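You operate a simulated robot arm through the tools that you are given. There is no shell and no other tool. Be economical: measure what you need, move in short steps, check, and stop when the job is done.

You run a simulated robot arm. Do the job below in one go: nothing can be reset, and whatever is moved stays where it is left.

## Task
Dry the glass cup with the black rim on hot air.
Fine: stand it in the dryer, push the grey slider off the air slots, run the fan till the drops are gone, switch off; leave the cup there and the slots open.

Only the result counts: the job must be done as asked and must still hold three seconds after the hand-in. Knocking over, shifting, dropping, spilling or breaking anything else fails it.

## Robot
A 7-joint arm with a two-finger parallel gripper, fixed in place. Base frame: the origin is at the foot of the arm, x ahead of it, y to its left, z up; the work surface is at about z = 0. Lengths are in m, angles in degrees, forces in N, time in s.
With the tool pointing down near the work surface it reaches from about 0.24 to 0.62 m from the base axis. Its first joint turns from -66.0 to 66.0 degrees. Payload 2.6 kg.
The tool frame sits at the grasp point between the pads (the TCP): z along the fingers, y along the line on which they close. The tips reach 0.03 m beyond it. Largest opening 0.094 m; finger width 0.028, thickness 0.01; the body of the gripper, 0.05 by 0.096 m, starts 0.055 m behind the TCP.
Orientation is that of the tool frame in the base frame, as [roll, pitch, yaw] about the fixed x, y, z axes, in that order (R = Rz(yaw) Ry(pitch) Rx(roll)). With the fingers straight down and closing along the base's y, the tool's x points along the base's -x, its y along +y and its z along -z.

## Interface
- The arm moves only by the tool arm_command. Its argument "moves" is a list of rows, each a list of 7 numbers: the shift along the base's x, y, z in m, then the turn, a rotation vector about the base's x, y, z in degrees, then the gripper command, from -1 (fully open) to 1 (shut), values between in proportion. In form: [[dx, dy, dz, rx, ry, rz, fingers], ...]. A call has 1 to 20 rows; each row is the pose to reach, as a shift and turn from the pose commanded when the call began. Rows are played at 5 a second. More than 0.05 m and 8.6 degrees between two rows, or a gripper value outside its range, and nothing of the call is played. Where a pose cannot be reached the arm comes as near as it can. A force on the tool above 40 N (or 10 N above the force at the start of the call, whichever is more), or a blocked arm, ends the call early, and 0.2 s more pass. Each finger travels about 0.072 m/s and halts on what it meets, pressing with about 33 N; the grip force reading is that of the motor and also rises with nothing between the fingers. The clock runs only during rows and for 0.2 s after the last one: add rows that repeat a pose to give the fingers time. It gives the time, the measured TCP pose, the force on the tool (base axes), the opening and the grip force at its end, in the units of the frame above (readings bear some noise), with the torque about the TCP (base axes, N m) and any sound that the robot's microphone picked up.
- Cameras (640 x 400 px; columns grow to the right, rows downward): "scene" is fixed at [0.041, 0.439, 0.5938]; the picture's right is [-0.68, -0.73, 0.00], its down [-0.32, 0.30, -0.90] and it looks along [0.66, -0.61, -0.44] (base axes); focal length 337 px, centre (320, 200). "wrist" rides on the gripper at [0.076, 0.014, -0.102] in the tool frame; the picture's right is [-0.18, 0.98, 0.00], its down [-0.75, -0.14, -0.64] and it looks along [-0.63, -0.12, 0.77] (tool axes); focal length 243 px, centre (320, 200). There is no depth. A picture from a camera that has moved, and an enlarged one, comes with that camera's place and axes in the base frame and with its lens. The place of the scene camera against the robot may be out by one fixed shift of up to 0.018 m in any direction.
- capture(camera): a new picture of that camera. No time passes.
- zoom(camera, box): a new picture of the part [left, top, right, bottom] of that camera's present view, enlarged. No time passes.
- hand_in(): hands the job in; it is judged then, once.

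Go step by step. Nothing tells you positions but the pictures and the camera data: compare them with the known pose of the tool, close in by small moves and look again before you grip or let go. The budget is 120 turns and 84 pictures, counting those below and the enlarged ones. Unless the task says otherwise, let go and move clear before handing in, and close with one line.

The tools are called after ">>>" by a JSON object that holds its "api" and its "payload". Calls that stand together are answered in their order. arm_command: Moves the arm, as the interface text tells. Its arguments: {"type":"object","properties":{"moves":{"type":"array","items":{"type":"array","items":{"type":"number"}}}},"required":["moves"]} The other tools are called the same way: capture (camera) takes a picture; zoom (camera, box) takes an enlarged picture of a part of a camera's view; hand_in () hands the job in.

At the start:

```text
time: 0.0
tool_pos: [0.3752, 0.017, 0.3252]
ee_rot: [-180.0, 0.0, -180.0]
wrist_force: [0.6, -0.4, 0.6]
moment: [0.04, 0.0, -0.01]
width: 0.0942
finger_force: 0.1
```

scene: 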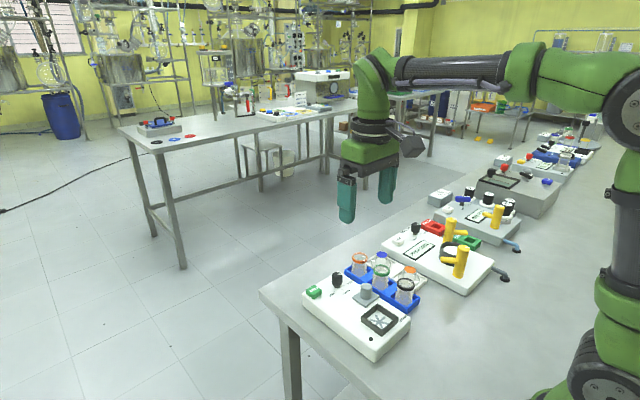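
wrist: 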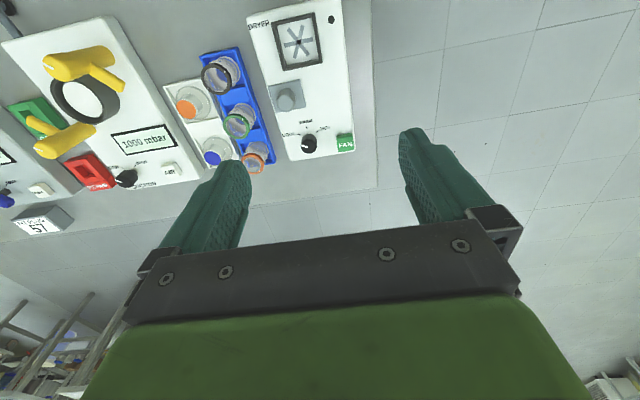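

I see the dryer panel (white box with a fan grate, grey slider, knob, green FAN button) and next to it a blue rack holding cups, one with a black rim. I will zoom in on both views.

>>> {"api": "zoom", "payload": {"camera": "scene", "box": [290, 230, 450, 370]}}

>>> {"api": "zoom", "payload": {"camera": "wrist", "box": [150, 0, 380, 180]}}

```text
2.86 times, centred on (370, 300) of scene
camera zoom: at [0.041, 0.439, 0.5938], right [-0.68, -0.73, 0.0], down [-0.32, 0.3, -0.9], along [0.66, -0.61, -0.44], focal length 962 px, centre (177, -86)
```

zoom: 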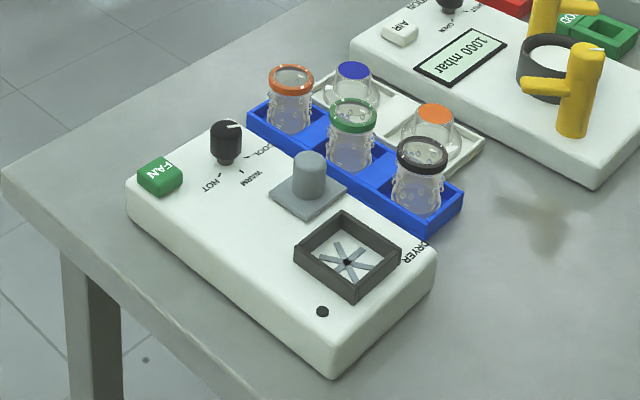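

```text
2.22 times, centred on (265, 90) of wrist
camera zoom: at [0.2997, 0.0318, 0.4263], right [0.18, 0.98, 0.0], down [0.75, -0.14, 0.64], along [0.63, -0.12, -0.77], focal length 539 px, centre (442, 444)
```

zoom: 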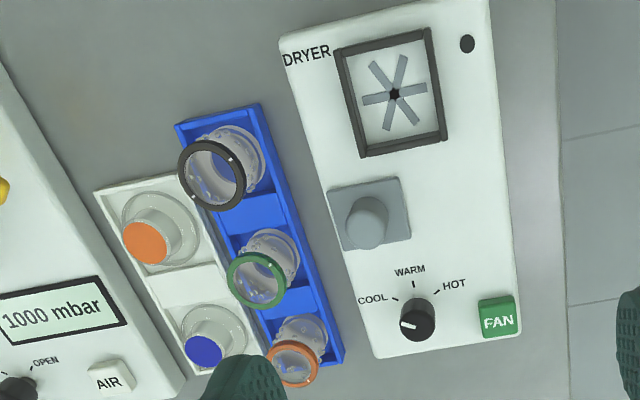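

The black-rim cup is in the blue rack's slot nearest the base, at about (0.36, -0.12). The dryer frame is near (0.34, -0.005) and the slider near (0.40, -0.04). I'll move the wrist camera closer for detail.

>>> {"api": "arm_command", "payload": {"moves": [[-0.02, -0.02, -0.03, 0, 0, 0, -1], [-0.04, -0.04, -0.06, 0, 0, 0, -1], [-0.05, -0.05, -0.1, 0, 0, 0, -1], [-0.05, -0.05, -0.125, 0, 0, 0, -1], [-0.05, -0.05, -0.125, 0, 0, 0, -1]]}}

>>> {"api": "capture", "payload": {"camera": "wrist"}}

```text
time: 1.2
tool_pos: [0.3252, -0.0318, 0.2008]
ee_rot: [-180.0, 0.1, 180.0]
wrist_force: [0.0, 0.1, 0.8]
moment: [-0.02, -0.04, 0.01]
width: 0.0941
finger_force: 0.0
```

```text
79 pictures are left
camera wrist: at [0.25, -0.0178, 0.3026], right [0.18, 0.98, 0.0], down [0.75, -0.14, 0.64], along [0.63, -0.12, -0.77], focal length 243 px, centre (320, 200)
```

wrist: 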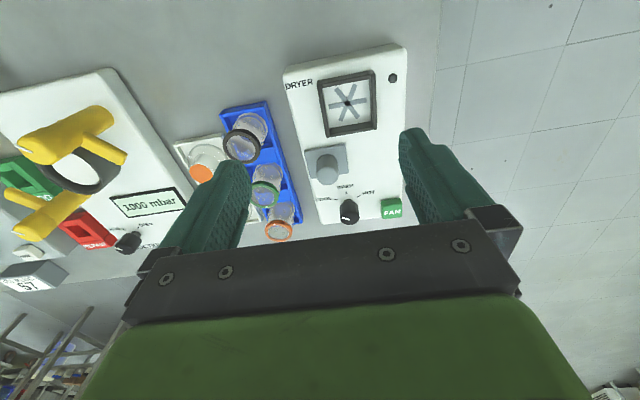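

The view is closer now, so I'll enlarge the dryer and the cups.

>>> {"api": "zoom", "payload": {"camera": "wrist", "box": [270, 40, 430, 140]}}

>>> {"api": "zoom", "payload": {"camera": "wrist", "box": [270, 130, 430, 230]}}

>>> {"api": "zoom", "payload": {"camera": "wrist", "box": [160, 90, 320, 190]}}

>>> {"api": "zoom", "payload": {"camera": "scene", "box": [340, 260, 430, 350]}}

```text
4.00 times, centred on (350, 90) of wrist
camera zoom: at [0.25, -0.0178, 0.3026], right [0.18, 0.98, 0.0], down [0.75, -0.14, 0.64], along [0.63, -0.12, -0.77], focal length 970 px, centre (200, 640)
```

zoom: 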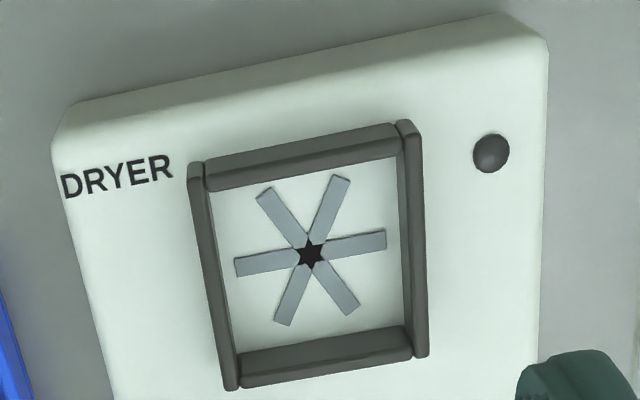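

```text
4.00 times, centred on (350, 180) of wrist
camera zoom: at [0.25, -0.0178, 0.3026], right [0.18, 0.98, 0.0], down [0.75, -0.14, 0.64], along [0.63, -0.12, -0.77], focal length 970 px, centre (200, 280)
```

zoom: 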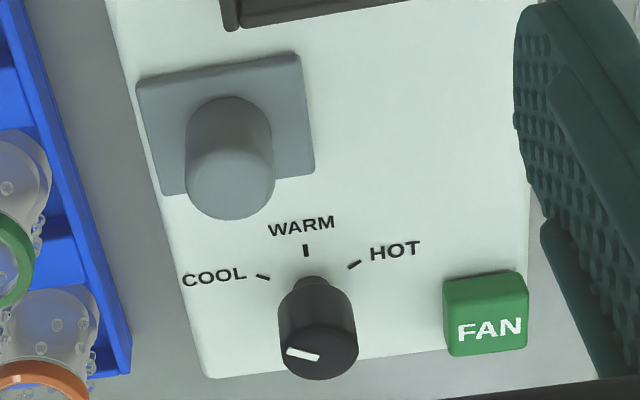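

```text
4.00 times, centred on (240, 140) of wrist
camera zoom: at [0.25, -0.0178, 0.3026], right [0.18, 0.98, 0.0], down [0.75, -0.14, 0.64], along [0.63, -0.12, -0.77], focal length 970 px, centre (640, 440)
```

zoom: 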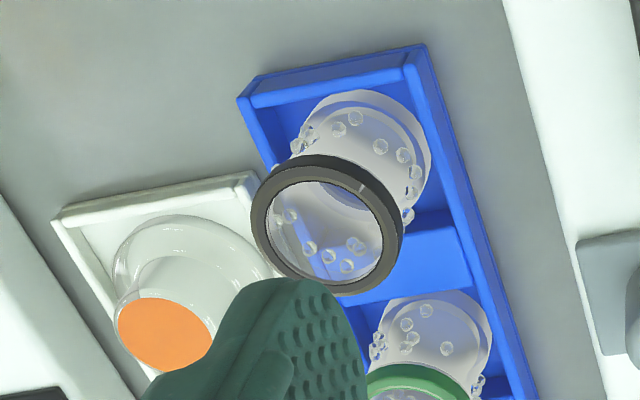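

```text
4.44 times, centred on (385, 305) of scene
camera zoom: at [0.041, 0.439, 0.5938], right [-0.68, -0.73, 0.0], down [-0.32, 0.3, -0.9], along [0.66, -0.61, -0.44], focal length 1496 px, centre (31, -267)
```

zoom: 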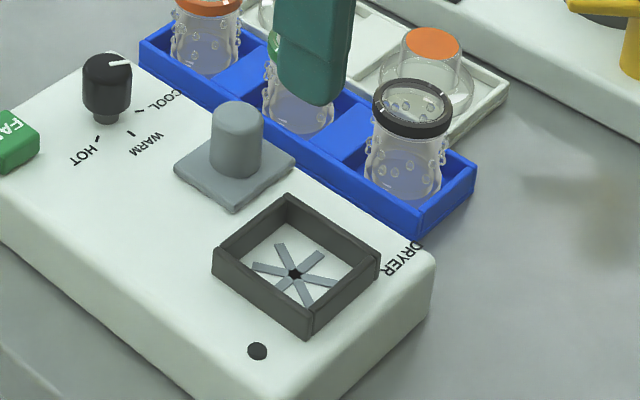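

The slider peg is at about (0.403, -0.037), the dial at (0.478, -0.02) with its pointer near COOL, and FAN at (0.497, 0.039). The frame centre is at (0.340, -0.005). I'll start with the slider, bringing the closed fingers to its -y side.

>>> {"api": "arm_command", "payload": {"moves": [[0.03, -0.02, 0, 0, 0, 0, 0], [0.06, -0.04, -0.02, 0, 0, 0, 1], [0.078, -0.044, -0.06, 0, 0, 0, 1], [0.078, -0.044, -0.06, 0, 0, 0, 1], [0.078, -0.044, -0.08, 0, 0, 0, 1], [0.078, -0.044, -0.08, 0, 0, 0, 1]]}}

>>> {"api": "capture", "payload": {"camera": "wrist"}}

>>> {"api": "zoom", "payload": {"camera": "scene", "box": [300, 220, 460, 360]}}

```text
time: 2.6
tool_pos: [0.4031, -0.079, 0.1204]
ee_rot: [-180.0, 0.1, -179.9]
wrist_force: [0.0, -0.1, 0.3]
moment: [0.0, -0.03, 0.01]
width: 0.0002
finger_force: 32.8
```

```text
74 pictures are left
camera wrist: at [0.3282, -0.0651, 0.2224], right [0.18, 0.98, 0.0], down [0.75, -0.14, 0.64], along [0.63, -0.12, -0.77], focal length 243 px, centre (320, 200)
```

wrist: 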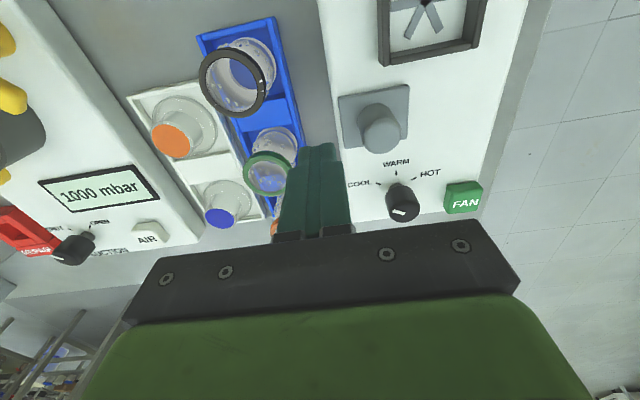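

```text
2.86 times, centred on (380, 290) of scene
camera zoom: at [0.041, 0.439, 0.5938], right [-0.68, -0.73, 0.0], down [-0.32, 0.3, -0.9], along [0.66, -0.61, -0.44], focal length 962 px, centre (149, -57)
```

zoom: 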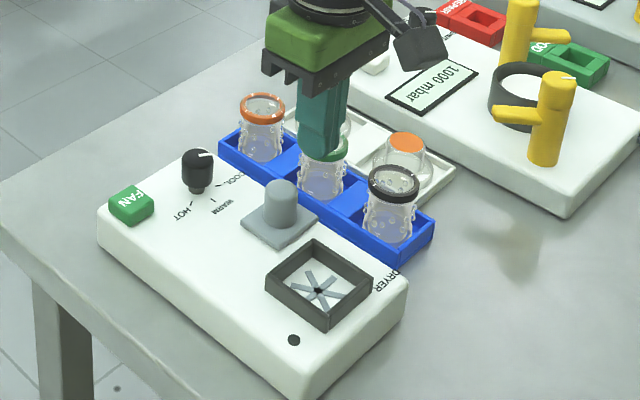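

The peg position is confirmed at (0.403, -0.038). I'll lower the fingers and push gently toward +y.

>>> {"api": "arm_command", "payload": {"moves": [[0, 0, -0.02, 0, 0, 0, 1], [0, 0, -0.033, 0, 0, 0, 1], [0, 0.01, -0.033, 0, 0, 0, 1], [0, 0.018, -0.033, 0, 0, 0, 1], [0, 0.024, -0.033, 0, 0, 0, 1], [0, 0.03, -0.033, 0, 0, 0, 1], [0, 0.036, -0.033, 0, 0, 0, 1], [0, 0.042, -0.033, 0, 0, 0, 1]]}}

>>> {"api": "capture", "payload": {"camera": "wrist"}}

>>> {"api": "zoom", "payload": {"camera": "scene", "box": [300, 220, 460, 360]}}

```text
time: 4.4
tool_pos: [0.4037, -0.0342, 0.0881]
ee_rot: [180.0, 0.0, -179.9]
wrist_force: [-0.8, -1.0, -0.6]
moment: [0.0, 0.03, 0.01]
width: 0.0
finger_force: 32.5
```

```text
72 pictures are left
camera wrist: at [0.3277, -0.0201, 0.1893], right [0.18, 0.98, 0.0], down [0.75, -0.14, 0.64], along [0.63, -0.12, -0.77], focal length 243 px, centre (320, 200)
```

wrist: 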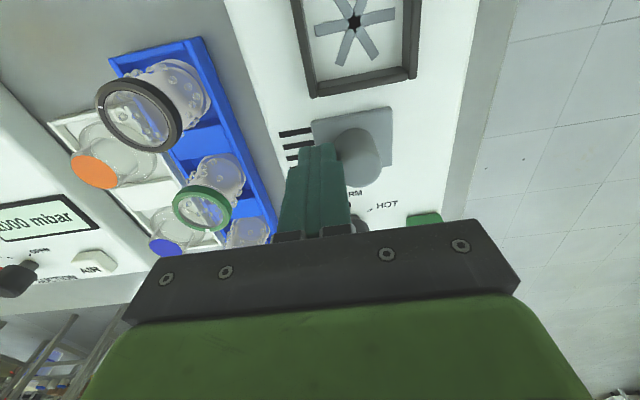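

```text
2.86 times, centred on (380, 290) of scene
camera zoom: at [0.041, 0.439, 0.5938], right [-0.68, -0.73, 0.0], down [-0.32, 0.3, -0.9], along [0.66, -0.61, -0.44], focal length 962 px, centre (149, -57)
```

zoom: 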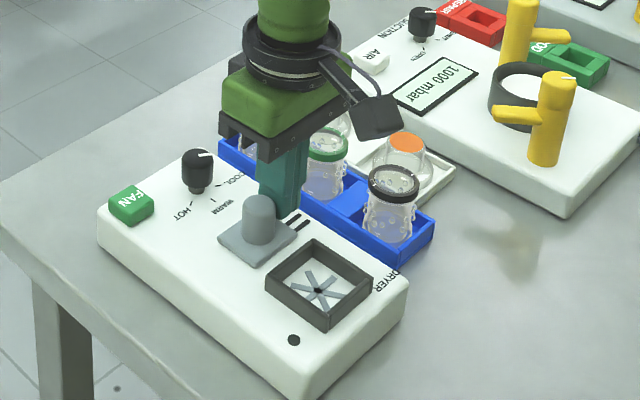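

The slider moves toward +y, and black air slots are showing behind it. I'll keep pushing until it reaches its stop or the slots are clear.

>>> {"api": "arm_command", "payload": {"moves": [[0, 0.006, 0, 0, 0, 0, 1], [0, 0.012, 0, 0, 0, 0, 1], [0, 0.018, 0, 0, 0, 0, 1], [0, 0.023, 0, 0, 0, 0, 1], [0, 0.028, 0, 0, 0, 0, 1]]}}

>>> {"api": "capture", "payload": {"camera": "wrist"}}

>>> {"api": "zoom", "payload": {"camera": "scene", "box": [300, 220, 460, 360]}}

```text
time: 5.6
tool_pos: [0.4026, -0.0056, 0.0863]
ee_rot: [180.0, 0.0, 180.0]
wrist_force: [0.0, 0.1, -0.1]
moment: [-0.04, -0.04, 0.02]
width: 0.0
finger_force: 33.3
```

```text
70 pictures are left
camera wrist: at [0.3267, 0.009, 0.1885], right [0.18, 0.98, 0.0], down [0.75, -0.14, 0.64], along [0.63, -0.12, -0.77], focal length 243 px, centre (320, 200)
```

wrist: 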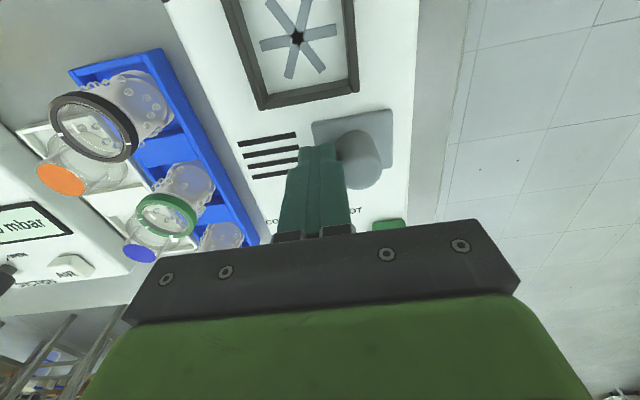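

```text
2.86 times, centred on (380, 290) of scene
camera zoom: at [0.041, 0.439, 0.5938], right [-0.68, -0.73, 0.0], down [-0.32, 0.3, -0.9], along [0.66, -0.61, -0.44], focal length 962 px, centre (149, -57)
```

zoom: 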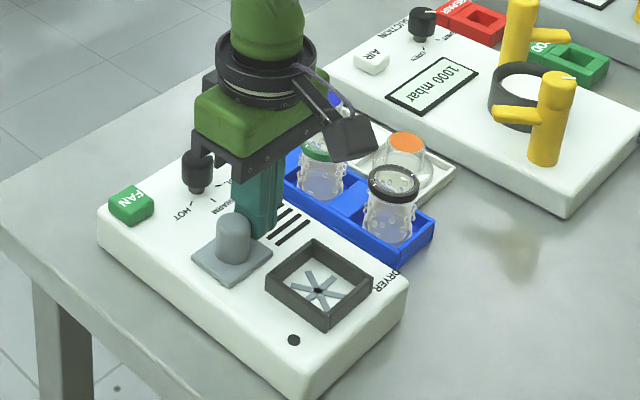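

The slots look fully uncovered, with the slot ends short of the plate. I'll push 6 mm more for margin, then back off and lift.

>>> {"api": "arm_command", "payload": {"moves": [[0, 0.003, 0, 0, 0, 0, 1], [0, 0.006, 0, 0, 0, 0, 1], [0, 0.006, 0, 0, 0, 0, 1], [0, -0.004, 0, 0, 0, 0, 1], [0, -0.004, 0.03, 0, 0, 0, 1], [0, -0.014, 0.07, 0, 0, 0, 0], [0, -0.014, 0.1, 0, 0, 0, -0.2], [0, -0.014, 0.1, 0, 0, 0, -0.2]]}}

>>> {"api": "capture", "payload": {"camera": "wrist"}}

>>> {"api": "zoom", "payload": {"camera": "scene", "box": [300, 220, 460, 360]}}

```text
time: 7.4
tool_pos: [0.4036, -0.0217, 0.1883]
ee_rot: [180.0, 0.0, 180.0]
wrist_force: [-1.1, 0.6, 0.0]
moment: [0.01, 0.01, 0.01]
width: 0.0563
finger_force: 0.2
```

```text
68 pictures are left
camera wrist: at [0.3286, -0.0062, 0.2905], right [0.18, 0.98, 0.0], down [0.75, -0.14, 0.64], along [0.63, -0.12, -0.77], focal length 243 px, centre (320, 200)
```

wrist: 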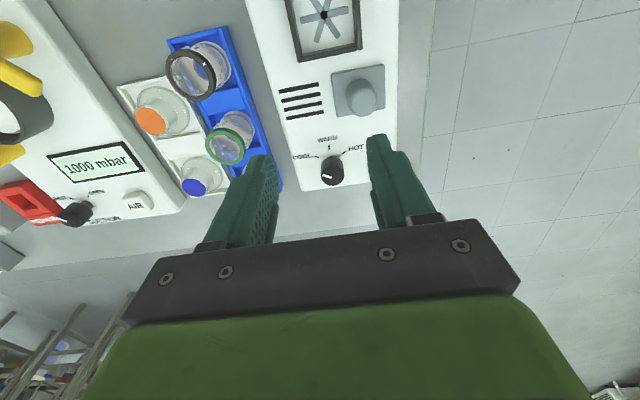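

```text
2.86 times, centred on (380, 290) of scene
camera zoom: at [0.041, 0.439, 0.5938], right [-0.68, -0.73, 0.0], down [-0.32, 0.3, -0.9], along [0.66, -0.61, -0.44], focal length 962 px, centre (149, -57)
```

zoom: 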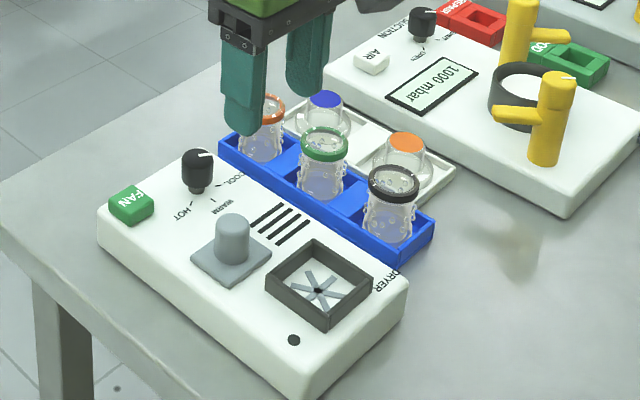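

The slots are open. Next I'll look at the dial closely.

>>> {"api": "zoom", "payload": {"camera": "wrist", "box": [270, 60, 410, 200]}}

>>> {"api": "zoom", "payload": {"camera": "scene", "box": [320, 260, 370, 310]}}

```text
2.86 times, centred on (340, 130) of wrist
camera zoom: at [0.3286, -0.0062, 0.2905], right [0.18, 0.98, 0.0], down [0.75, -0.14, 0.64], along [0.63, -0.12, -0.77], focal length 693 px, centre (263, 400)
```

zoom: 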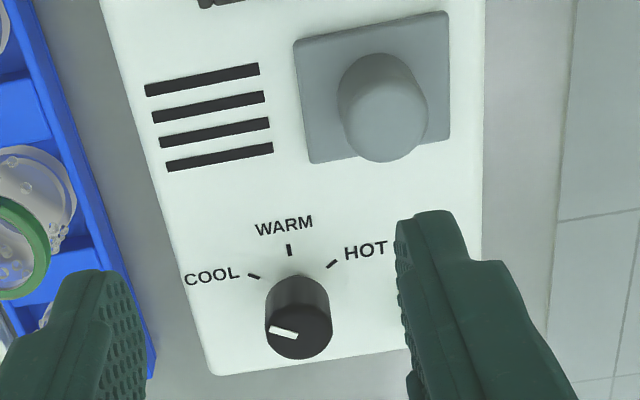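

```text
8.00 times, centred on (345, 285) of scene
camera zoom: at [0.041, 0.439, 0.5938], right [-0.68, -0.73, 0.0], down [-0.32, 0.3, -0.9], along [0.66, -0.61, -0.44], focal length 2694 px, centre (120, -480)
```

zoom: 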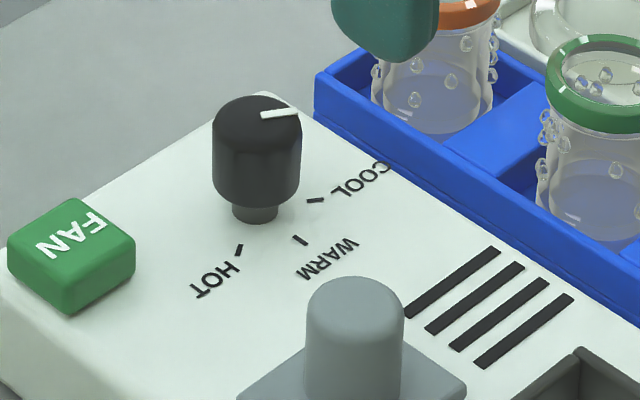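

The pointer is at COOL, so HOT needs about -120° seen from above. I'll pre-rotate the gripper +60° and go above the dial.

>>> {"api": "arm_command", "payload": {"moves": [[0.01, 0, 0, 0, 0, 7.5, -0.2], [0.02, 0, -0.005, 0, 0, 15, -0.2], [0.03, 0, -0.01, 0, 0, 22.5, -0.2], [0.04, 0, -0.02, 0, 0, 30, -0.2], [0.05, 0.001, -0.03, 0, 0, 37.5, -0.2], [0.06, 0.001, -0.04, 0, 0, 45, -0.2], [0.07, 0.001, -0.05, 0, 0, 52.5, -0.2], [0.0745, 0.001, -0.06, 0, 0, 60, -0.2], [0.0745, 0.001, -0.068, 0, 0, 60, -0.2], [0.0745, 0.001, -0.068, 0, 0, 60, -0.2]]}}

>>> {"api": "capture", "payload": {"camera": "wrist"}}

>>> {"api": "zoom", "payload": {"camera": "scene", "box": [300, 210, 420, 330]}}

```text
time: 9.6
tool_pos: [0.4769, -0.0205, 0.1183]
ee_rot: [-179.9, 0.0, -120.0]
wrist_force: [-0.3, 0.5, 0.2]
moment: [-0.03, 0.01, -0.01]
width: 0.0563
finger_force: 0.1
```

```text
64 pictures are left
camera wrist: at [0.4277, -0.0787, 0.2213], right [-0.76, 0.65, 0.0], down [0.5, 0.58, 0.64], along [0.42, 0.49, -0.77], focal length 243 px, centre (320, 200)
```

wrist: 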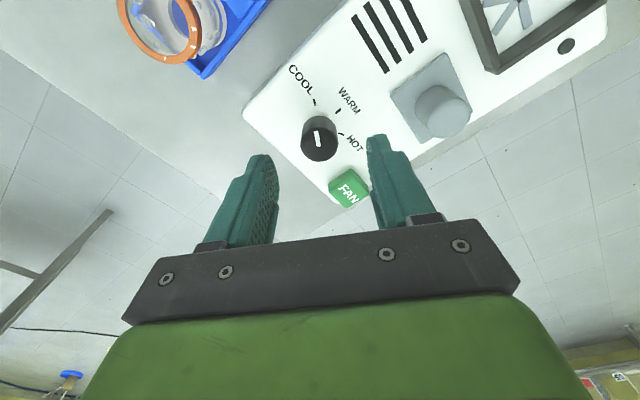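

```text
3.33 times, centred on (360, 270) of scene
camera zoom: at [0.041, 0.439, 0.5938], right [-0.68, -0.73, 0.0], down [-0.32, 0.3, -0.9], along [0.66, -0.61, -0.44], focal length 1122 px, centre (187, -33)
```

zoom: 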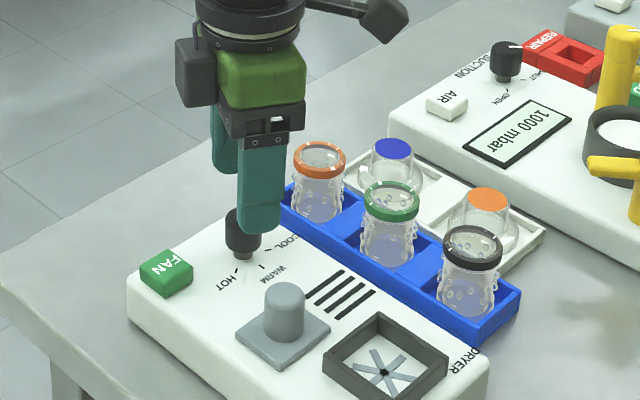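

The dial lies between the fingers, within about 3 mm. I'll descend and grip it.

>>> {"api": "arm_command", "payload": {"moves": [[-0.001, -0.002, -0.015, 0, 0, 0, -0.2], [-0.001, -0.002, -0.028, 0, 0, 0, -0.2], [-0.001, -0.002, -0.038, 0, 0, 0, -0.2], [-0.001, -0.002, -0.038, 0, 0, 0, 0.4], [-0.001, -0.002, -0.038, 0, 0, 0, 0.9], [-0.001, -0.002, -0.038, 0, 0, 0, 0.9]]}}

>>> {"api": "zoom", "payload": {"camera": "scene", "box": [300, 210, 420, 330]}}

```text
time: 11.0
tool_pos: [0.4754, -0.0232, 0.0816]
ee_rot: [-179.9, 0.0, -120.0]
wrist_force: [7.6, -2.8, -5.7]
moment: [0.11, -0.32, -0.02]
width: 0.0252
finger_force: 44.5
```

```text
3.33 times, centred on (360, 270) of scene
camera zoom: at [0.041, 0.439, 0.5938], right [-0.68, -0.73, 0.0], down [-0.32, 0.3, -0.9], along [0.66, -0.61, -0.44], focal length 1122 px, centre (187, -33)
```

zoom: 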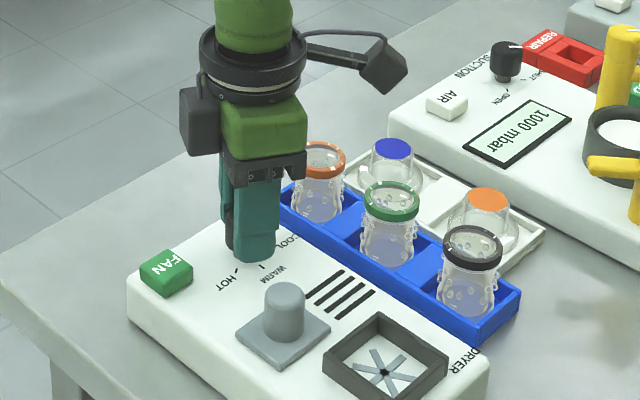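

The dial is gripped at 25 mm width. I'll turn it -120°.

>>> {"api": "arm_command", "payload": {"moves": [[0.0015, -0.001, 0, 0, 0, 0, 0.9], [0.0015, -0.001, 0, 0, 0, -8, 0.9], [0.0015, -0.001, 0, 0, 0, -16, 0.9], [0.0015, -0.001, 0, 0, 0, -24, 0.9], [0.0015, -0.001, 0, 0, 0, -32, 0.9], [0.0015, -0.001, 0, 0, 0, -40, 0.9], [0.0015, -0.001, 0, 0, 0, -48, 0.9], [0.0015, -0.001, 0, 0, 0, -56, 0.9], [0.0015, -0.001, 0, 0, 0, -64, 0.9], [0.0015, -0.001, 0, 0, 0, -72, 0.9], [0.0015, -0.001, 0, 0, 0, -80, 0.9], [0.0015, -0.001, 0, 0, 0, -88, 0.9], [0.0015, -0.001, 0, 0, 0, -96, 0.9], [0.0015, -0.001, 0, 0, 0, -104, 0.9], [0.0015, -0.001, 0, 0, 0, -112, 0.9], [0.0015, -0.001, 0, 0, 0, -120, 0.9], [0.0015, -0.001, 0, 0, 0, -120, 0.9]]}}

```text
time: 12.2
tool_pos: [0.4772, -0.0215, 0.0815]
ee_rot: [179.6, -0.3, -151.1]
wrist_force: [-2.8, 0.1, 1.3]
moment: [0.19, -0.23, 0.03]
width: 0.0255
finger_force: 44.9
stopped in row 6: the force on the tool passed its limit at 40 N (the readings are from after the stop); the commanded pose is now the measured one
```

The turn stopped about 31° in because the force passed its limit. I'll look at why.

>>> {"api": "zoom", "payload": {"camera": "scene", "box": [300, 180, 440, 320]}}

>>> {"api": "capture", "payload": {"camera": "wrist"}}

```text
2.86 times, centred on (370, 250) of scene
camera zoom: at [0.041, 0.439, 0.5938], right [-0.68, -0.73, 0.0], down [-0.32, 0.3, -0.9], along [0.66, -0.61, -0.44], focal length 962 px, centre (177, 57)
```

zoom: 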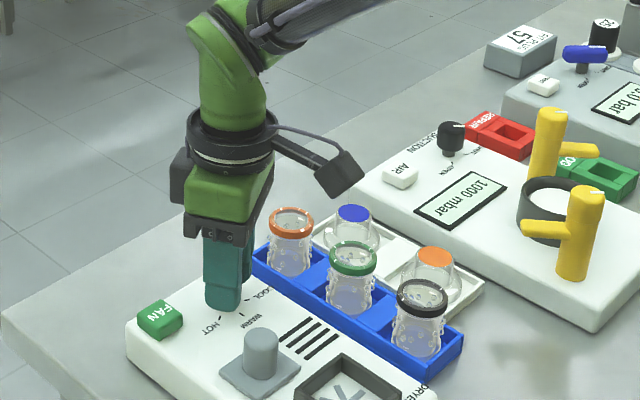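

```text
60 pictures are left
camera wrist: at [0.404, -0.046, 0.1834], right [-0.31, 0.95, 0.01], down [0.73, 0.24, 0.64], along [0.6, 0.2, -0.77], focal length 243 px, centre (320, 200)
```

wrist: 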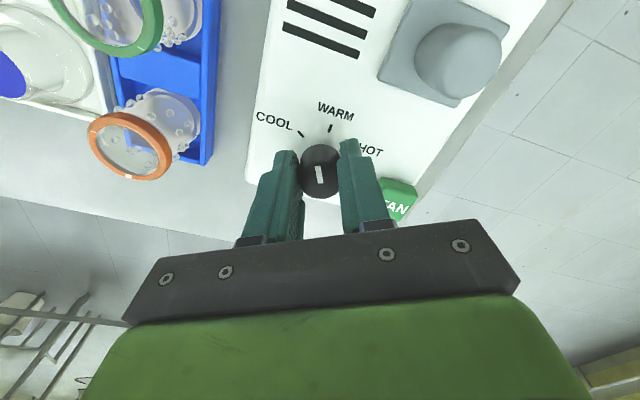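

The dial did turn with the fingers, so the stop was probably from a slightly off-centre grip. I estimate the dial axis at (0.476, -0.022). I'll open, re-centre and re-grip.

>>> {"api": "arm_command", "payload": {"moves": [[0, 0, 0, 0, 0, 0, 0.2], [0, 0, 0, 0, 0, 0, 0.2], [-0.001, -0.0005, 0, 0, 0, 0, 0.2], [-0.001, -0.0005, 0, 0, 0, 0, 0.6], [-0.001, -0.0005, 0, 0, 0, 0, 0.6], [-0.001, -0.0005, 0, 0, 0, 0, 0.6]]}}

>>> {"api": "zoom", "payload": {"camera": "wrist", "box": [240, 80, 400, 220]}}

```text
time: 13.6
tool_pos: [0.4767, -0.022, 0.0804]
ee_rot: [179.6, -0.4, -151.1]
wrist_force: [-1.1, 1.8, -1.0]
moment: [0.08, 0.01, 0.0]
width: 0.0253
finger_force: 44.8
```

```text
2.86 times, centred on (320, 150) of wrist
camera zoom: at [0.4037, -0.0462, 0.183], right [-0.31, 0.95, 0.01], down [0.73, 0.24, 0.64], along [0.6, 0.2, -0.77], focal length 693 px, centre (320, 343)
```

zoom: 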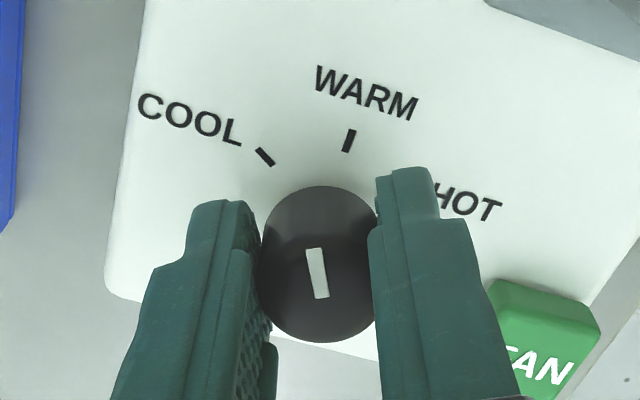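

The pointer is now midway between COOL and WARM and the grip is re-centred. I'll continue in small steps.

>>> {"api": "arm_command", "payload": {"moves": [[0, 0, 0, 0, 0, -5, 0.6], [0, 0, 0, 0, 0, -10, 0.6], [0, 0, 0, 0, 0, -15, 0.6], [0, 0, 0, 0, 0, -20, 0.6], [0, 0, 0, 0, 0, -25, 0.6], [0, 0, 0, 0, 0, -30, 0.6], [0, 0, 0, 0, 0, -30, 0.6]]}}

```text
time: 15.2
tool_pos: [0.4755, -0.0204, 0.0802]
ee_rot: [179.4, -0.3, 178.9]
wrist_force: [4.7, 14.1, -3.1]
moment: [0.38, 0.36, 0.06]
width: 0.0255
finger_force: 45.4
```

It turned 30° more, with a sideways load showing the dial axis is nearer (0.477, -0.0195). I'll re-grip there and go on.

>>> {"api": "arm_command", "payload": {"moves": [[0, 0, 0, 0, 0, 0, 0.2], [0, 0, 0, 0, 0, 0, 0.2], [0.001, 0.002, 0, 0, 0, 0, 0.2], [0.001, 0.002, 0, 0, 0, 0, 0.6], [0.001, 0.002, 0, 0, 0, 0, 0.6], [0.001, 0.002, 0, 0, 0, 0, 0.6]]}}

>>> {"api": "zoom", "payload": {"camera": "wrist", "box": [240, 80, 400, 220]}}

```text
time: 16.6
tool_pos: [0.4778, -0.0194, 0.0811]
ee_rot: [179.7, -0.3, 178.8]
wrist_force: [-1.1, -4.3, 2.9]
moment: [-0.14, 0.16, 0.05]
width: 0.0252
finger_force: 45.2
```

```text
2.86 times, centred on (320, 150) of wrist
camera zoom: at [0.4021, -0.005, 0.1835], right [0.2, 0.98, 0.0], down [0.75, -0.16, 0.64], along [0.62, -0.13, -0.77], focal length 693 px, centre (320, 343)
```

zoom: 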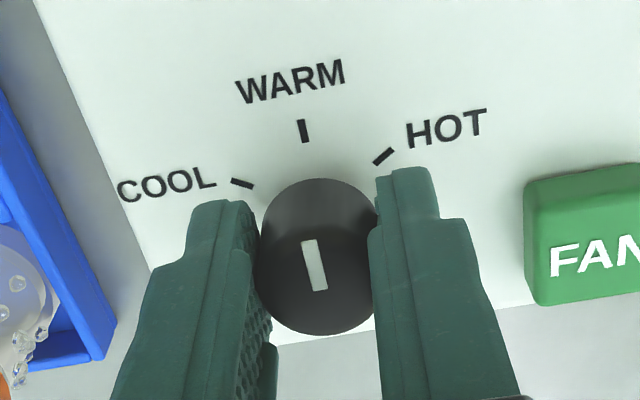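

The pointer is now at WARM and the grip is nearly load-free. I'll turn 60° more to HOT.

>>> {"api": "arm_command", "payload": {"moves": [[0, 0, 0, 0, 0, -6, 0.6], [0, 0, 0, 0, 0, -12, 0.6], [0, 0, 0, 0, 0, -18, 0.6], [0, 0, 0, 0, 0, -24, 0.6], [0, 0, 0, 0, 0, -30, 0.6], [0, 0, 0, 0, 0, -36, 0.6], [0, 0, 0, 0, 0, -42, 0.6], [0, 0, 0, 0, 0, -48, 0.6], [0, 0, 0, 0, 0, -54, 0.6], [0, 0, 0, 0, 0, -59, 0.6], [0, 0, 0, 0, 0, -59, 0.6]]}}

>>> {"api": "zoom", "payload": {"camera": "wrist", "box": [240, 80, 400, 220]}}

```text
time: 19.0
tool_pos: [0.4779, -0.0185, 0.0805]
ee_rot: [179.4, -0.2, 119.8]
wrist_force: [23.6, 0.3, -3.4]
moment: [0.98, -0.07, 0.0]
width: 0.0255
finger_force: 44.8
```

```text
2.86 times, centred on (320, 150) of wrist
camera zoom: at [0.4514, 0.0529, 0.1835], right [0.94, 0.33, 0.01], down [0.25, -0.73, 0.64], along [0.22, -0.6, -0.77], focal length 693 px, centre (320, 343)
```

zoom: 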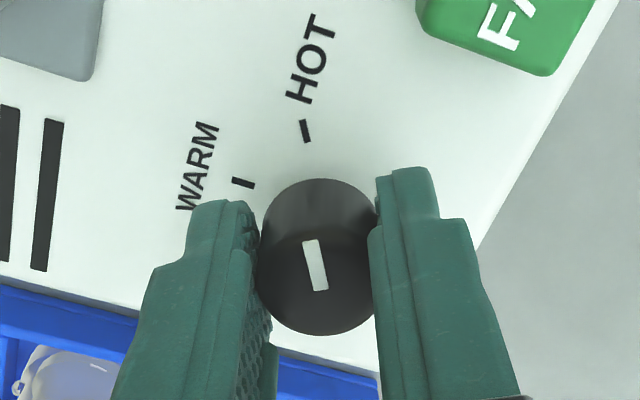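

The pointer now lines up with HOT. I'll open, relieve the load and lift straight up.

>>> {"api": "arm_command", "payload": {"moves": [[0, 0, 0, 0, 0, 0, 0.2], [0, 0, 0, 0, 0, 0, 0], [0, 0, 0.0, 0, 0, 0, 0], [0, 0, 0.03, 0, 0, 0, 0], [0, 0, 0.07, 0, 0, 0, 0], [0, 0, 0.1, 0, 0, 0, 0]]}}

>>> {"api": "capture", "payload": {"camera": "wrist"}}

```text
time: 20.4
tool_pos: [0.4789, -0.0215, 0.1815]
ee_rot: [179.6, -0.4, 119.8]
wrist_force: [0.3, 0.0, 1.1]
moment: [0.0, -0.01, -0.03]
width: 0.0469
finger_force: 0.1
```

```text
56 pictures are left
camera wrist: at [0.4539, 0.0504, 0.2833], right [0.94, 0.33, 0.01], down [0.25, -0.73, 0.64], along [0.21, -0.6, -0.77], focal length 243 px, centre (320, 200)
```

wrist: 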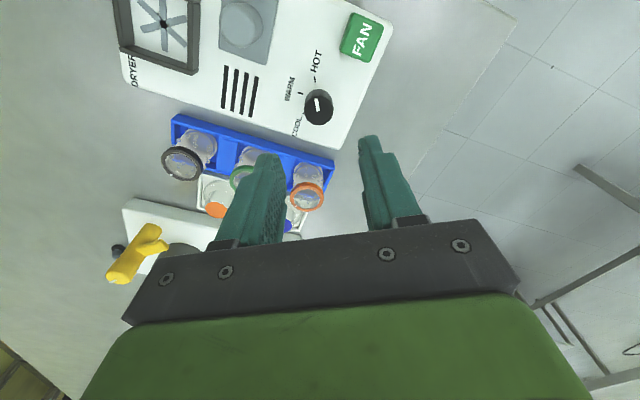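

The dial is at HOT. Next comes the cup: I'll rotate so the fingers close along x and move above it.

>>> {"api": "arm_command", "payload": {"moves": [[-0.02, -0.015, 0, 0, 0, -6, -0.28], [-0.04, -0.03, 0, 0, 0, -12, -0.28], [-0.06, -0.05, 0, 0, 0, -18, -0.28], [-0.08, -0.07, 0, 0, 0, -24, -0.28], [-0.1, -0.09, 0, 0, 0, -29.8, -0.28], [-0.119, -0.1055, 0, 0, 0, -29.8, -0.28], [-0.119, -0.1055, -0.03, 0, 0, -29.8, -0.28], [-0.119, -0.1055, -0.03, 0, 0, -29.8, -0.28]]}}

>>> {"api": "capture", "payload": {"camera": "wrist"}}

>>> {"api": "zoom", "payload": {"camera": "scene", "box": [320, 190, 480, 350]}}

```text
time: 22.2
tool_pos: [0.3596, -0.1255, 0.1487]
ee_rot: [179.6, -0.3, 90.0]
wrist_force: [-0.5, 0.2, -0.6]
moment: [-0.02, 0.02, -0.01]
width: 0.0604
finger_force: 0.1
```

```text
55 pictures are left
camera wrist: at [0.3725, -0.0499, 0.2524], right [0.98, -0.18, 0.01], down [-0.15, -0.76, 0.64], along [-0.11, -0.63, -0.77], focal length 243 px, centre (320, 200)
```

wrist: 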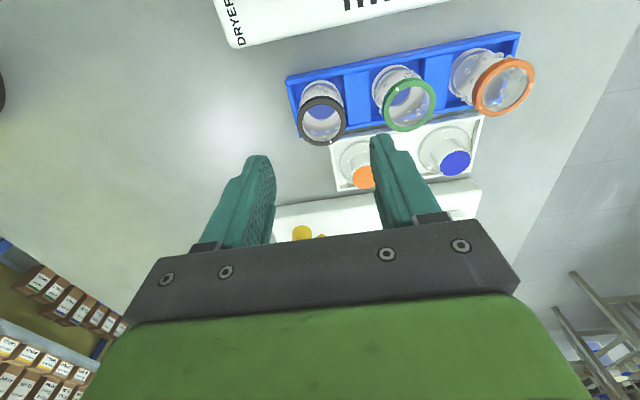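

```text
2.50 times, centred on (400, 270) of scene
camera zoom: at [0.041, 0.439, 0.5938], right [-0.68, -0.73, 0.0], down [-0.32, 0.3, -0.9], along [0.66, -0.61, -0.44], focal length 842 px, centre (120, 25)
```

zoom: 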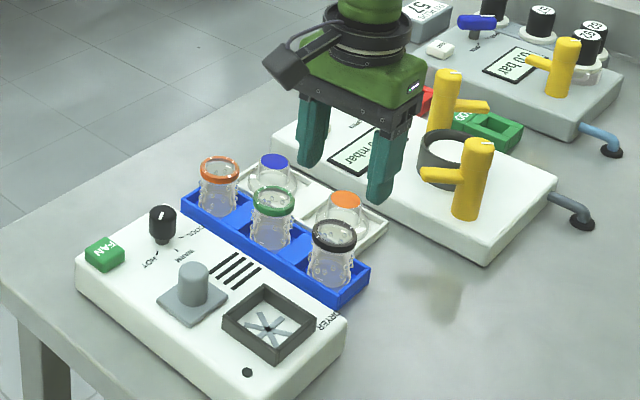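

Triangulation puts the rim at (0.361, -0.128) with its top at z≈0.054 and a diameter of about 0.042. I'll go down part way and check.

>>> {"api": "arm_command", "payload": {"moves": [[0.0015, -0.003, -0.02, 0, 0, 0, -0.28], [0.0015, -0.003, -0.045, 0, 0, 0, -0.28], [0.0015, -0.003, -0.062, 0, 0, 0, -0.28], [0.0015, -0.003, -0.062, 0, 0, 0, -0.28]]}}

>>> {"api": "zoom", "payload": {"camera": "wrist", "box": [220, 40, 440, 220]}}

>>> {"api": "zoom", "payload": {"camera": "scene", "box": [350, 220, 450, 320]}}

```text
time: 23.2
tool_pos: [0.3566, -0.1276, 0.0893]
ee_rot: [179.6, -0.3, 90.1]
wrist_force: [-0.4, -0.6, -0.3]
moment: [0.0, -0.01, 0.03]
width: 0.0603
finger_force: 0.1
```

```text
2.22 times, centred on (330, 130) of wrist
camera zoom: at [0.3713, -0.0524, 0.1915], right [0.98, -0.18, 0.01], down [-0.14, -0.76, 0.64], along [-0.11, -0.63, -0.77], focal length 539 px, centre (298, 356)
```

zoom: 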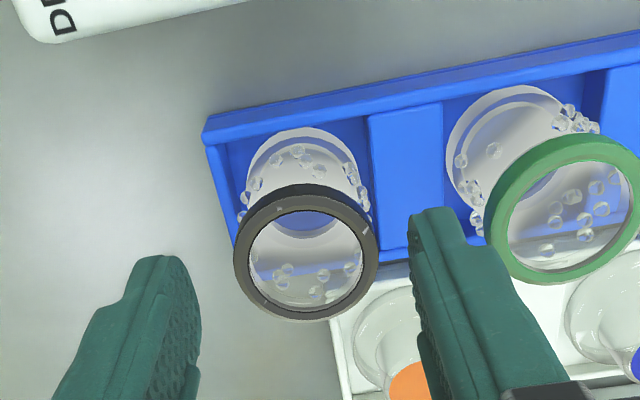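

```text
4.00 times, centred on (400, 270) of scene
camera zoom: at [0.041, 0.439, 0.5938], right [-0.68, -0.73, 0.0], down [-0.32, 0.3, -0.9], along [0.66, -0.61, -0.44], focal length 1347 px, centre (0, -80)
```

zoom: 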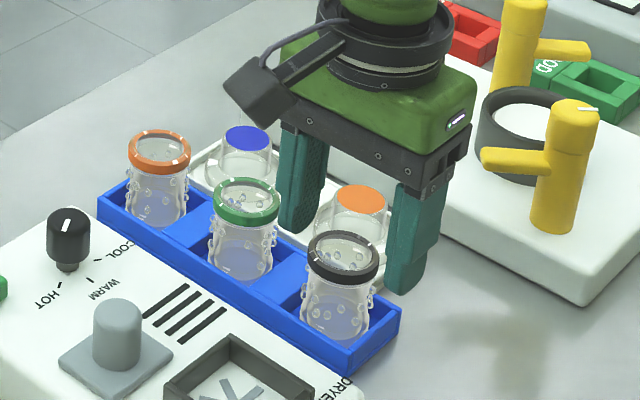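

The cup is about 2 mm off centre toward +x and the green cup clears the finger by about 1 cm. I'll correct, descend to tips z≈0.03 and close.

>>> {"api": "arm_command", "payload": {"moves": [[0.0025, 0, -0.01, 0, 0, 0, -0.28], [0.0025, 0, -0.02, 0, 0, 0, -0.28], [0.0025, 0, -0.029, 0, 0, 0, -0.28], [0.0025, 0, -0.029, 0, 0, 0, -0.28]]}}

>>> {"api": "zoom", "payload": {"camera": "wrist", "box": [220, 40, 440, 220]}}

>>> {"api": "zoom", "payload": {"camera": "scene", "box": [350, 220, 450, 320]}}

```text
time: 24.2
tool_pos: [0.3628, -0.1282, 0.0596]
ee_rot: [179.6, -0.2, 90.1]
wrist_force: [-0.1, -0.1, -0.4]
moment: [0.04, -0.02, -0.01]
width: 0.0601
finger_force: 0.1
```

```text
2.22 times, centred on (330, 130) of wrist
camera zoom: at [0.3759, -0.0536, 0.1621], right [0.98, -0.18, 0.01], down [-0.14, -0.76, 0.64], along [-0.11, -0.63, -0.77], focal length 539 px, centre (298, 356)
```

zoom: 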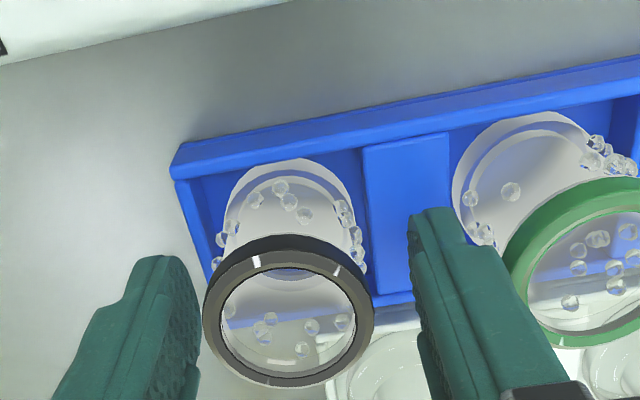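

```text
4.00 times, centred on (400, 270) of scene
camera zoom: at [0.041, 0.439, 0.5938], right [-0.68, -0.73, 0.0], down [-0.32, 0.3, -0.9], along [0.66, -0.61, -0.44], focal length 1347 px, centre (0, -80)
```

zoom: 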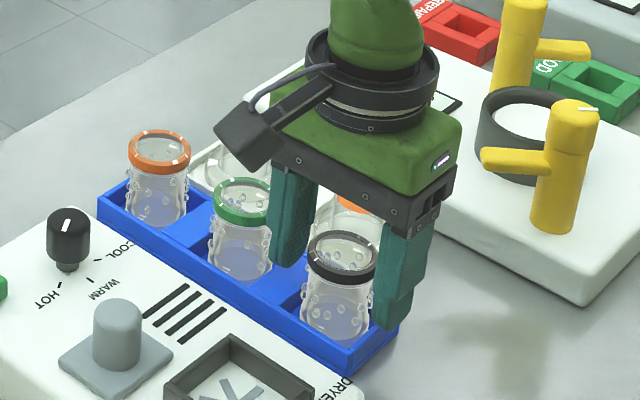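

The cup is now about 2 mm toward -x from the centre. I'll shift -2 mm and close gently.

>>> {"api": "arm_command", "payload": {"moves": [[-0.002, 0.0005, 0, 0, 0, 0, -0.28], [-0.002, 0.0005, 0, 0, 0, 0, -0.1], [-0.002, 0.0005, 0, 0, 0, 0, 0.05], [-0.002, 0.0005, 0, 0, 0, 0, 0.2], [-0.002, 0.0005, 0, 0, 0, 0, 0.2], [-0.002, 0.0005, 0, 0, 0, 0, 0.2]]}}

>>> {"api": "zoom", "payload": {"camera": "wrist", "box": [220, 40, 440, 220]}}

```text
time: 25.6
tool_pos: [0.3599, -0.1276, 0.0588]
ee_rot: [179.6, -0.3, 90.0]
wrist_force: [-0.6, 0.6, 3.4]
moment: [0.03, 0.13, 0.01]
width: 0.0388
finger_force: 33.7
```

```text
2.22 times, centred on (330, 130) of wrist
camera zoom: at [0.3745, -0.0527, 0.1626], right [0.98, -0.18, 0.01], down [-0.14, -0.76, 0.64], along [-0.11, -0.63, -0.77], focal length 539 px, centre (298, 356)
```

zoom: 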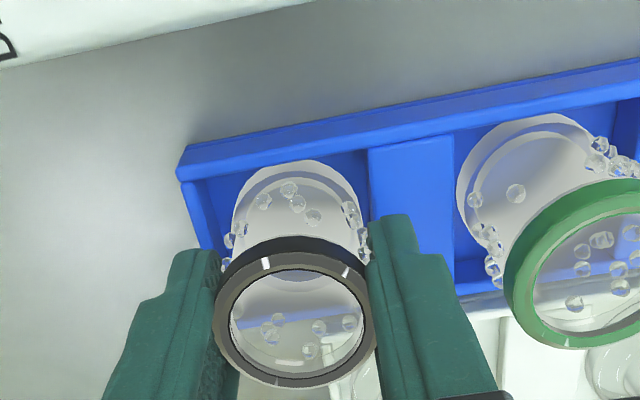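

The cup is gripped at 39 mm width. I'll lift it straight up and check.

>>> {"api": "arm_command", "payload": {"moves": [[0, 0, 0.01, 0, 0, 0, 0.2], [0, 0, 0.03, 0, 0, 0, 0.2], [0, 0, 0.06, 0, 0, 0, 0.2], [0, 0, 0.09, 0, 0, 0, 0.2], [0, 0, 0.11, 0, 0, 0, 0.2], [0, 0, 0.11, 0, 0, 0, 0.2]]}}

>>> {"api": "zoom", "payload": {"camera": "scene", "box": [310, 190, 470, 350]}}

>>> {"api": "capture", "payload": {"camera": "wrist"}}

```text
time: 27.0
tool_pos: [0.3573, -0.1312, 0.1698]
ee_rot: [179.6, -0.3, 90.1]
wrist_force: [0.2, -0.2, -0.1]
moment: [0.03, -0.02, -0.01]
width: 0.0385
finger_force: 33.0
```

```text
2.50 times, centred on (390, 270) of scene
camera zoom: at [0.041, 0.439, 0.5938], right [-0.68, -0.73, 0.0], down [-0.32, 0.3, -0.9], along [0.66, -0.61, -0.44], focal length 842 px, centre (145, 25)
```

zoom: 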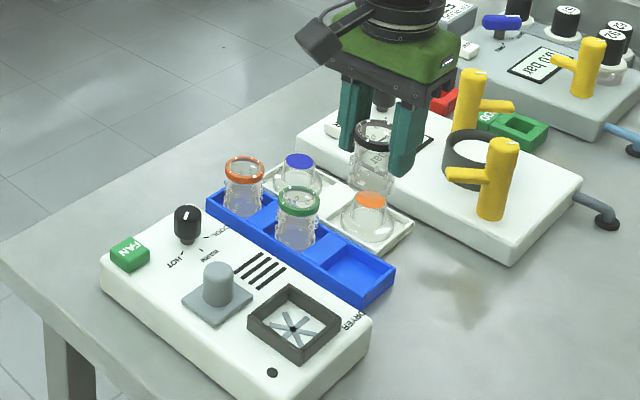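

```text
47 pictures are left
camera wrist: at [0.3715, -0.0552, 0.2732], right [0.98, -0.18, 0.01], down [-0.14, -0.76, 0.64], along [-0.11, -0.63, -0.77], focal length 243 px, centre (320, 200)
```

wrist: 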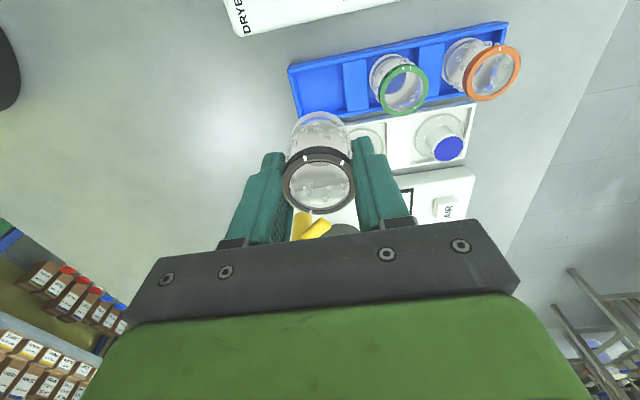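

The cup is held and the tray is undisturbed. The frame centre triangulates to (0.340, -0.005) with the panel top at z≈0.042. I'll carry the cup above it.

>>> {"api": "arm_command", "payload": {"moves": [[-0.004, 0.03, 0, 0, 0, 0, 0.2], [-0.008, 0.065, 0, 0, 0, 0, 0.2], [-0.014, 0.1, 0, 0, 0, 0, 0.2], [-0.0185, 0.124, 0, 0, 0, 0, 0.2], [-0.0185, 0.124, -0.02, 0, 0, 0, 0.2], [-0.0185, 0.124, -0.03, 0, 0, 0, 0.2], [-0.0185, 0.124, -0.03, 0, 0, 0, 0.2]]}}

>>> {"api": "zoom", "payload": {"camera": "scene", "box": [310, 230, 430, 350]}}

>>> {"api": "zoom", "payload": {"camera": "wrist", "box": [220, 40, 440, 220]}}

```text
time: 28.6
tool_pos: [0.3417, -0.0023, 0.1391]
ee_rot: [179.6, -0.5, 89.9]
wrist_force: [0.2, 0.8, 0.0]
moment: [-0.01, -0.02, -0.03]
width: 0.0386
finger_force: 33.2
```

```text
3.33 times, centred on (370, 290) of scene
camera zoom: at [0.041, 0.439, 0.5938], right [-0.68, -0.73, 0.0], down [-0.32, 0.3, -0.9], along [0.66, -0.61, -0.44], focal length 1122 px, centre (153, -100)
```

zoom: 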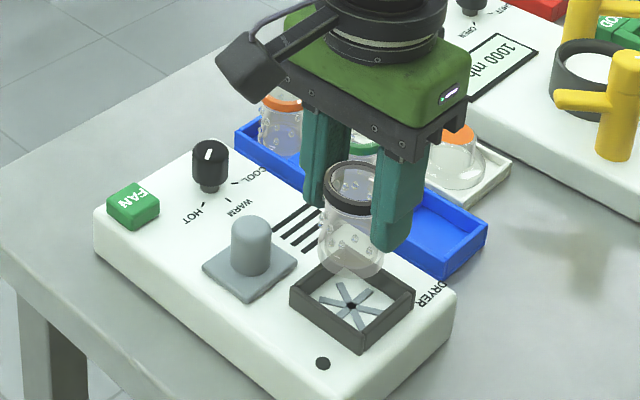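

```text
2.22 times, centred on (330, 130) of wrist
camera zoom: at [0.3557, 0.0729, 0.2417], right [0.98, -0.18, 0.01], down [-0.14, -0.76, 0.64], along [-0.11, -0.63, -0.77], focal length 539 px, centre (298, 356)
```

zoom: 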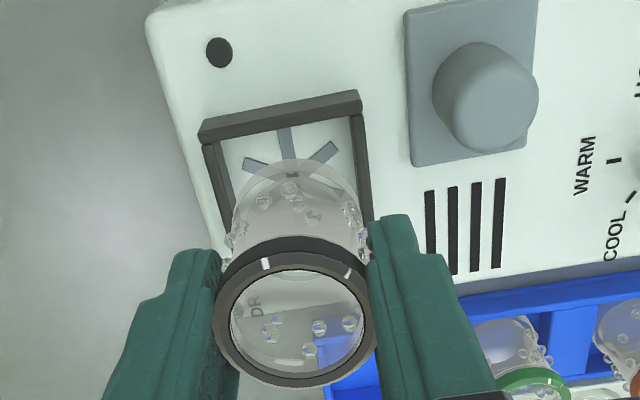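

The frame centre is about 2 mm to -x and -y of the tool. I'll correct and lower to just above the frame floor.

>>> {"api": "arm_command", "payload": {"moves": [[-0.0018, -0.002, 0, 0, 0, 0, 0.2], [-0.0018, -0.002, -0.01, 0, 0, 0, 0.2], [-0.0018, -0.002, -0.02, 0, 0, 0, 0.2], [-0.0018, -0.002, -0.02, 0, 0, 0, 0.2]]}}

>>> {"api": "zoom", "payload": {"camera": "scene", "box": [340, 250, 430, 340]}}

>>> {"api": "zoom", "payload": {"camera": "wrist", "box": [260, 40, 400, 180]}}

```text
time: 29.6
tool_pos: [0.3387, -0.007, 0.1204]
ee_rot: [179.6, -0.3, 90.1]
wrist_force: [-0.2, -0.6, 0.2]
moment: [-0.01, -0.02, 0.0]
width: 0.0388
finger_force: 33.4
```

```text
4.44 times, centred on (385, 295) of scene
camera zoom: at [0.041, 0.439, 0.5938], right [-0.68, -0.73, 0.0], down [-0.32, 0.3, -0.9], along [0.66, -0.61, -0.44], focal length 1496 px, centre (31, -222)
```

zoom: 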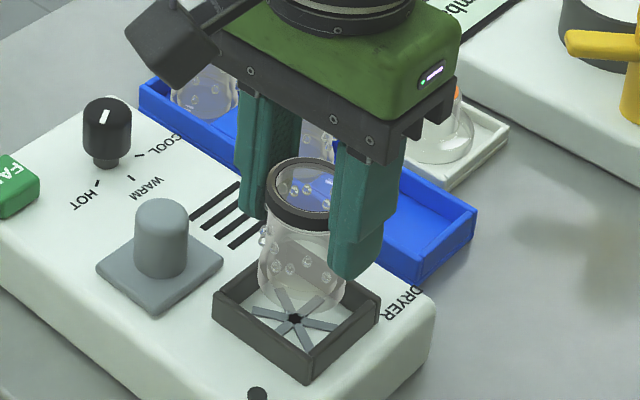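

```text
2.86 times, centred on (330, 110) of wrist
camera zoom: at [0.3529, 0.0688, 0.2226], right [0.98, -0.18, 0.01], down [-0.14, -0.76, 0.64], along [-0.11, -0.63, -0.77], focal length 693 px, centre (291, 457)
```

zoom: 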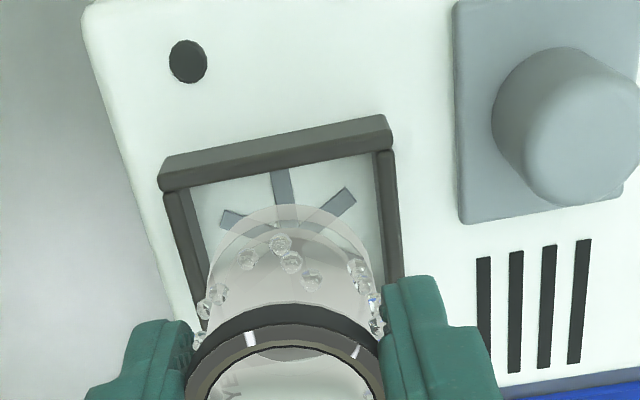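

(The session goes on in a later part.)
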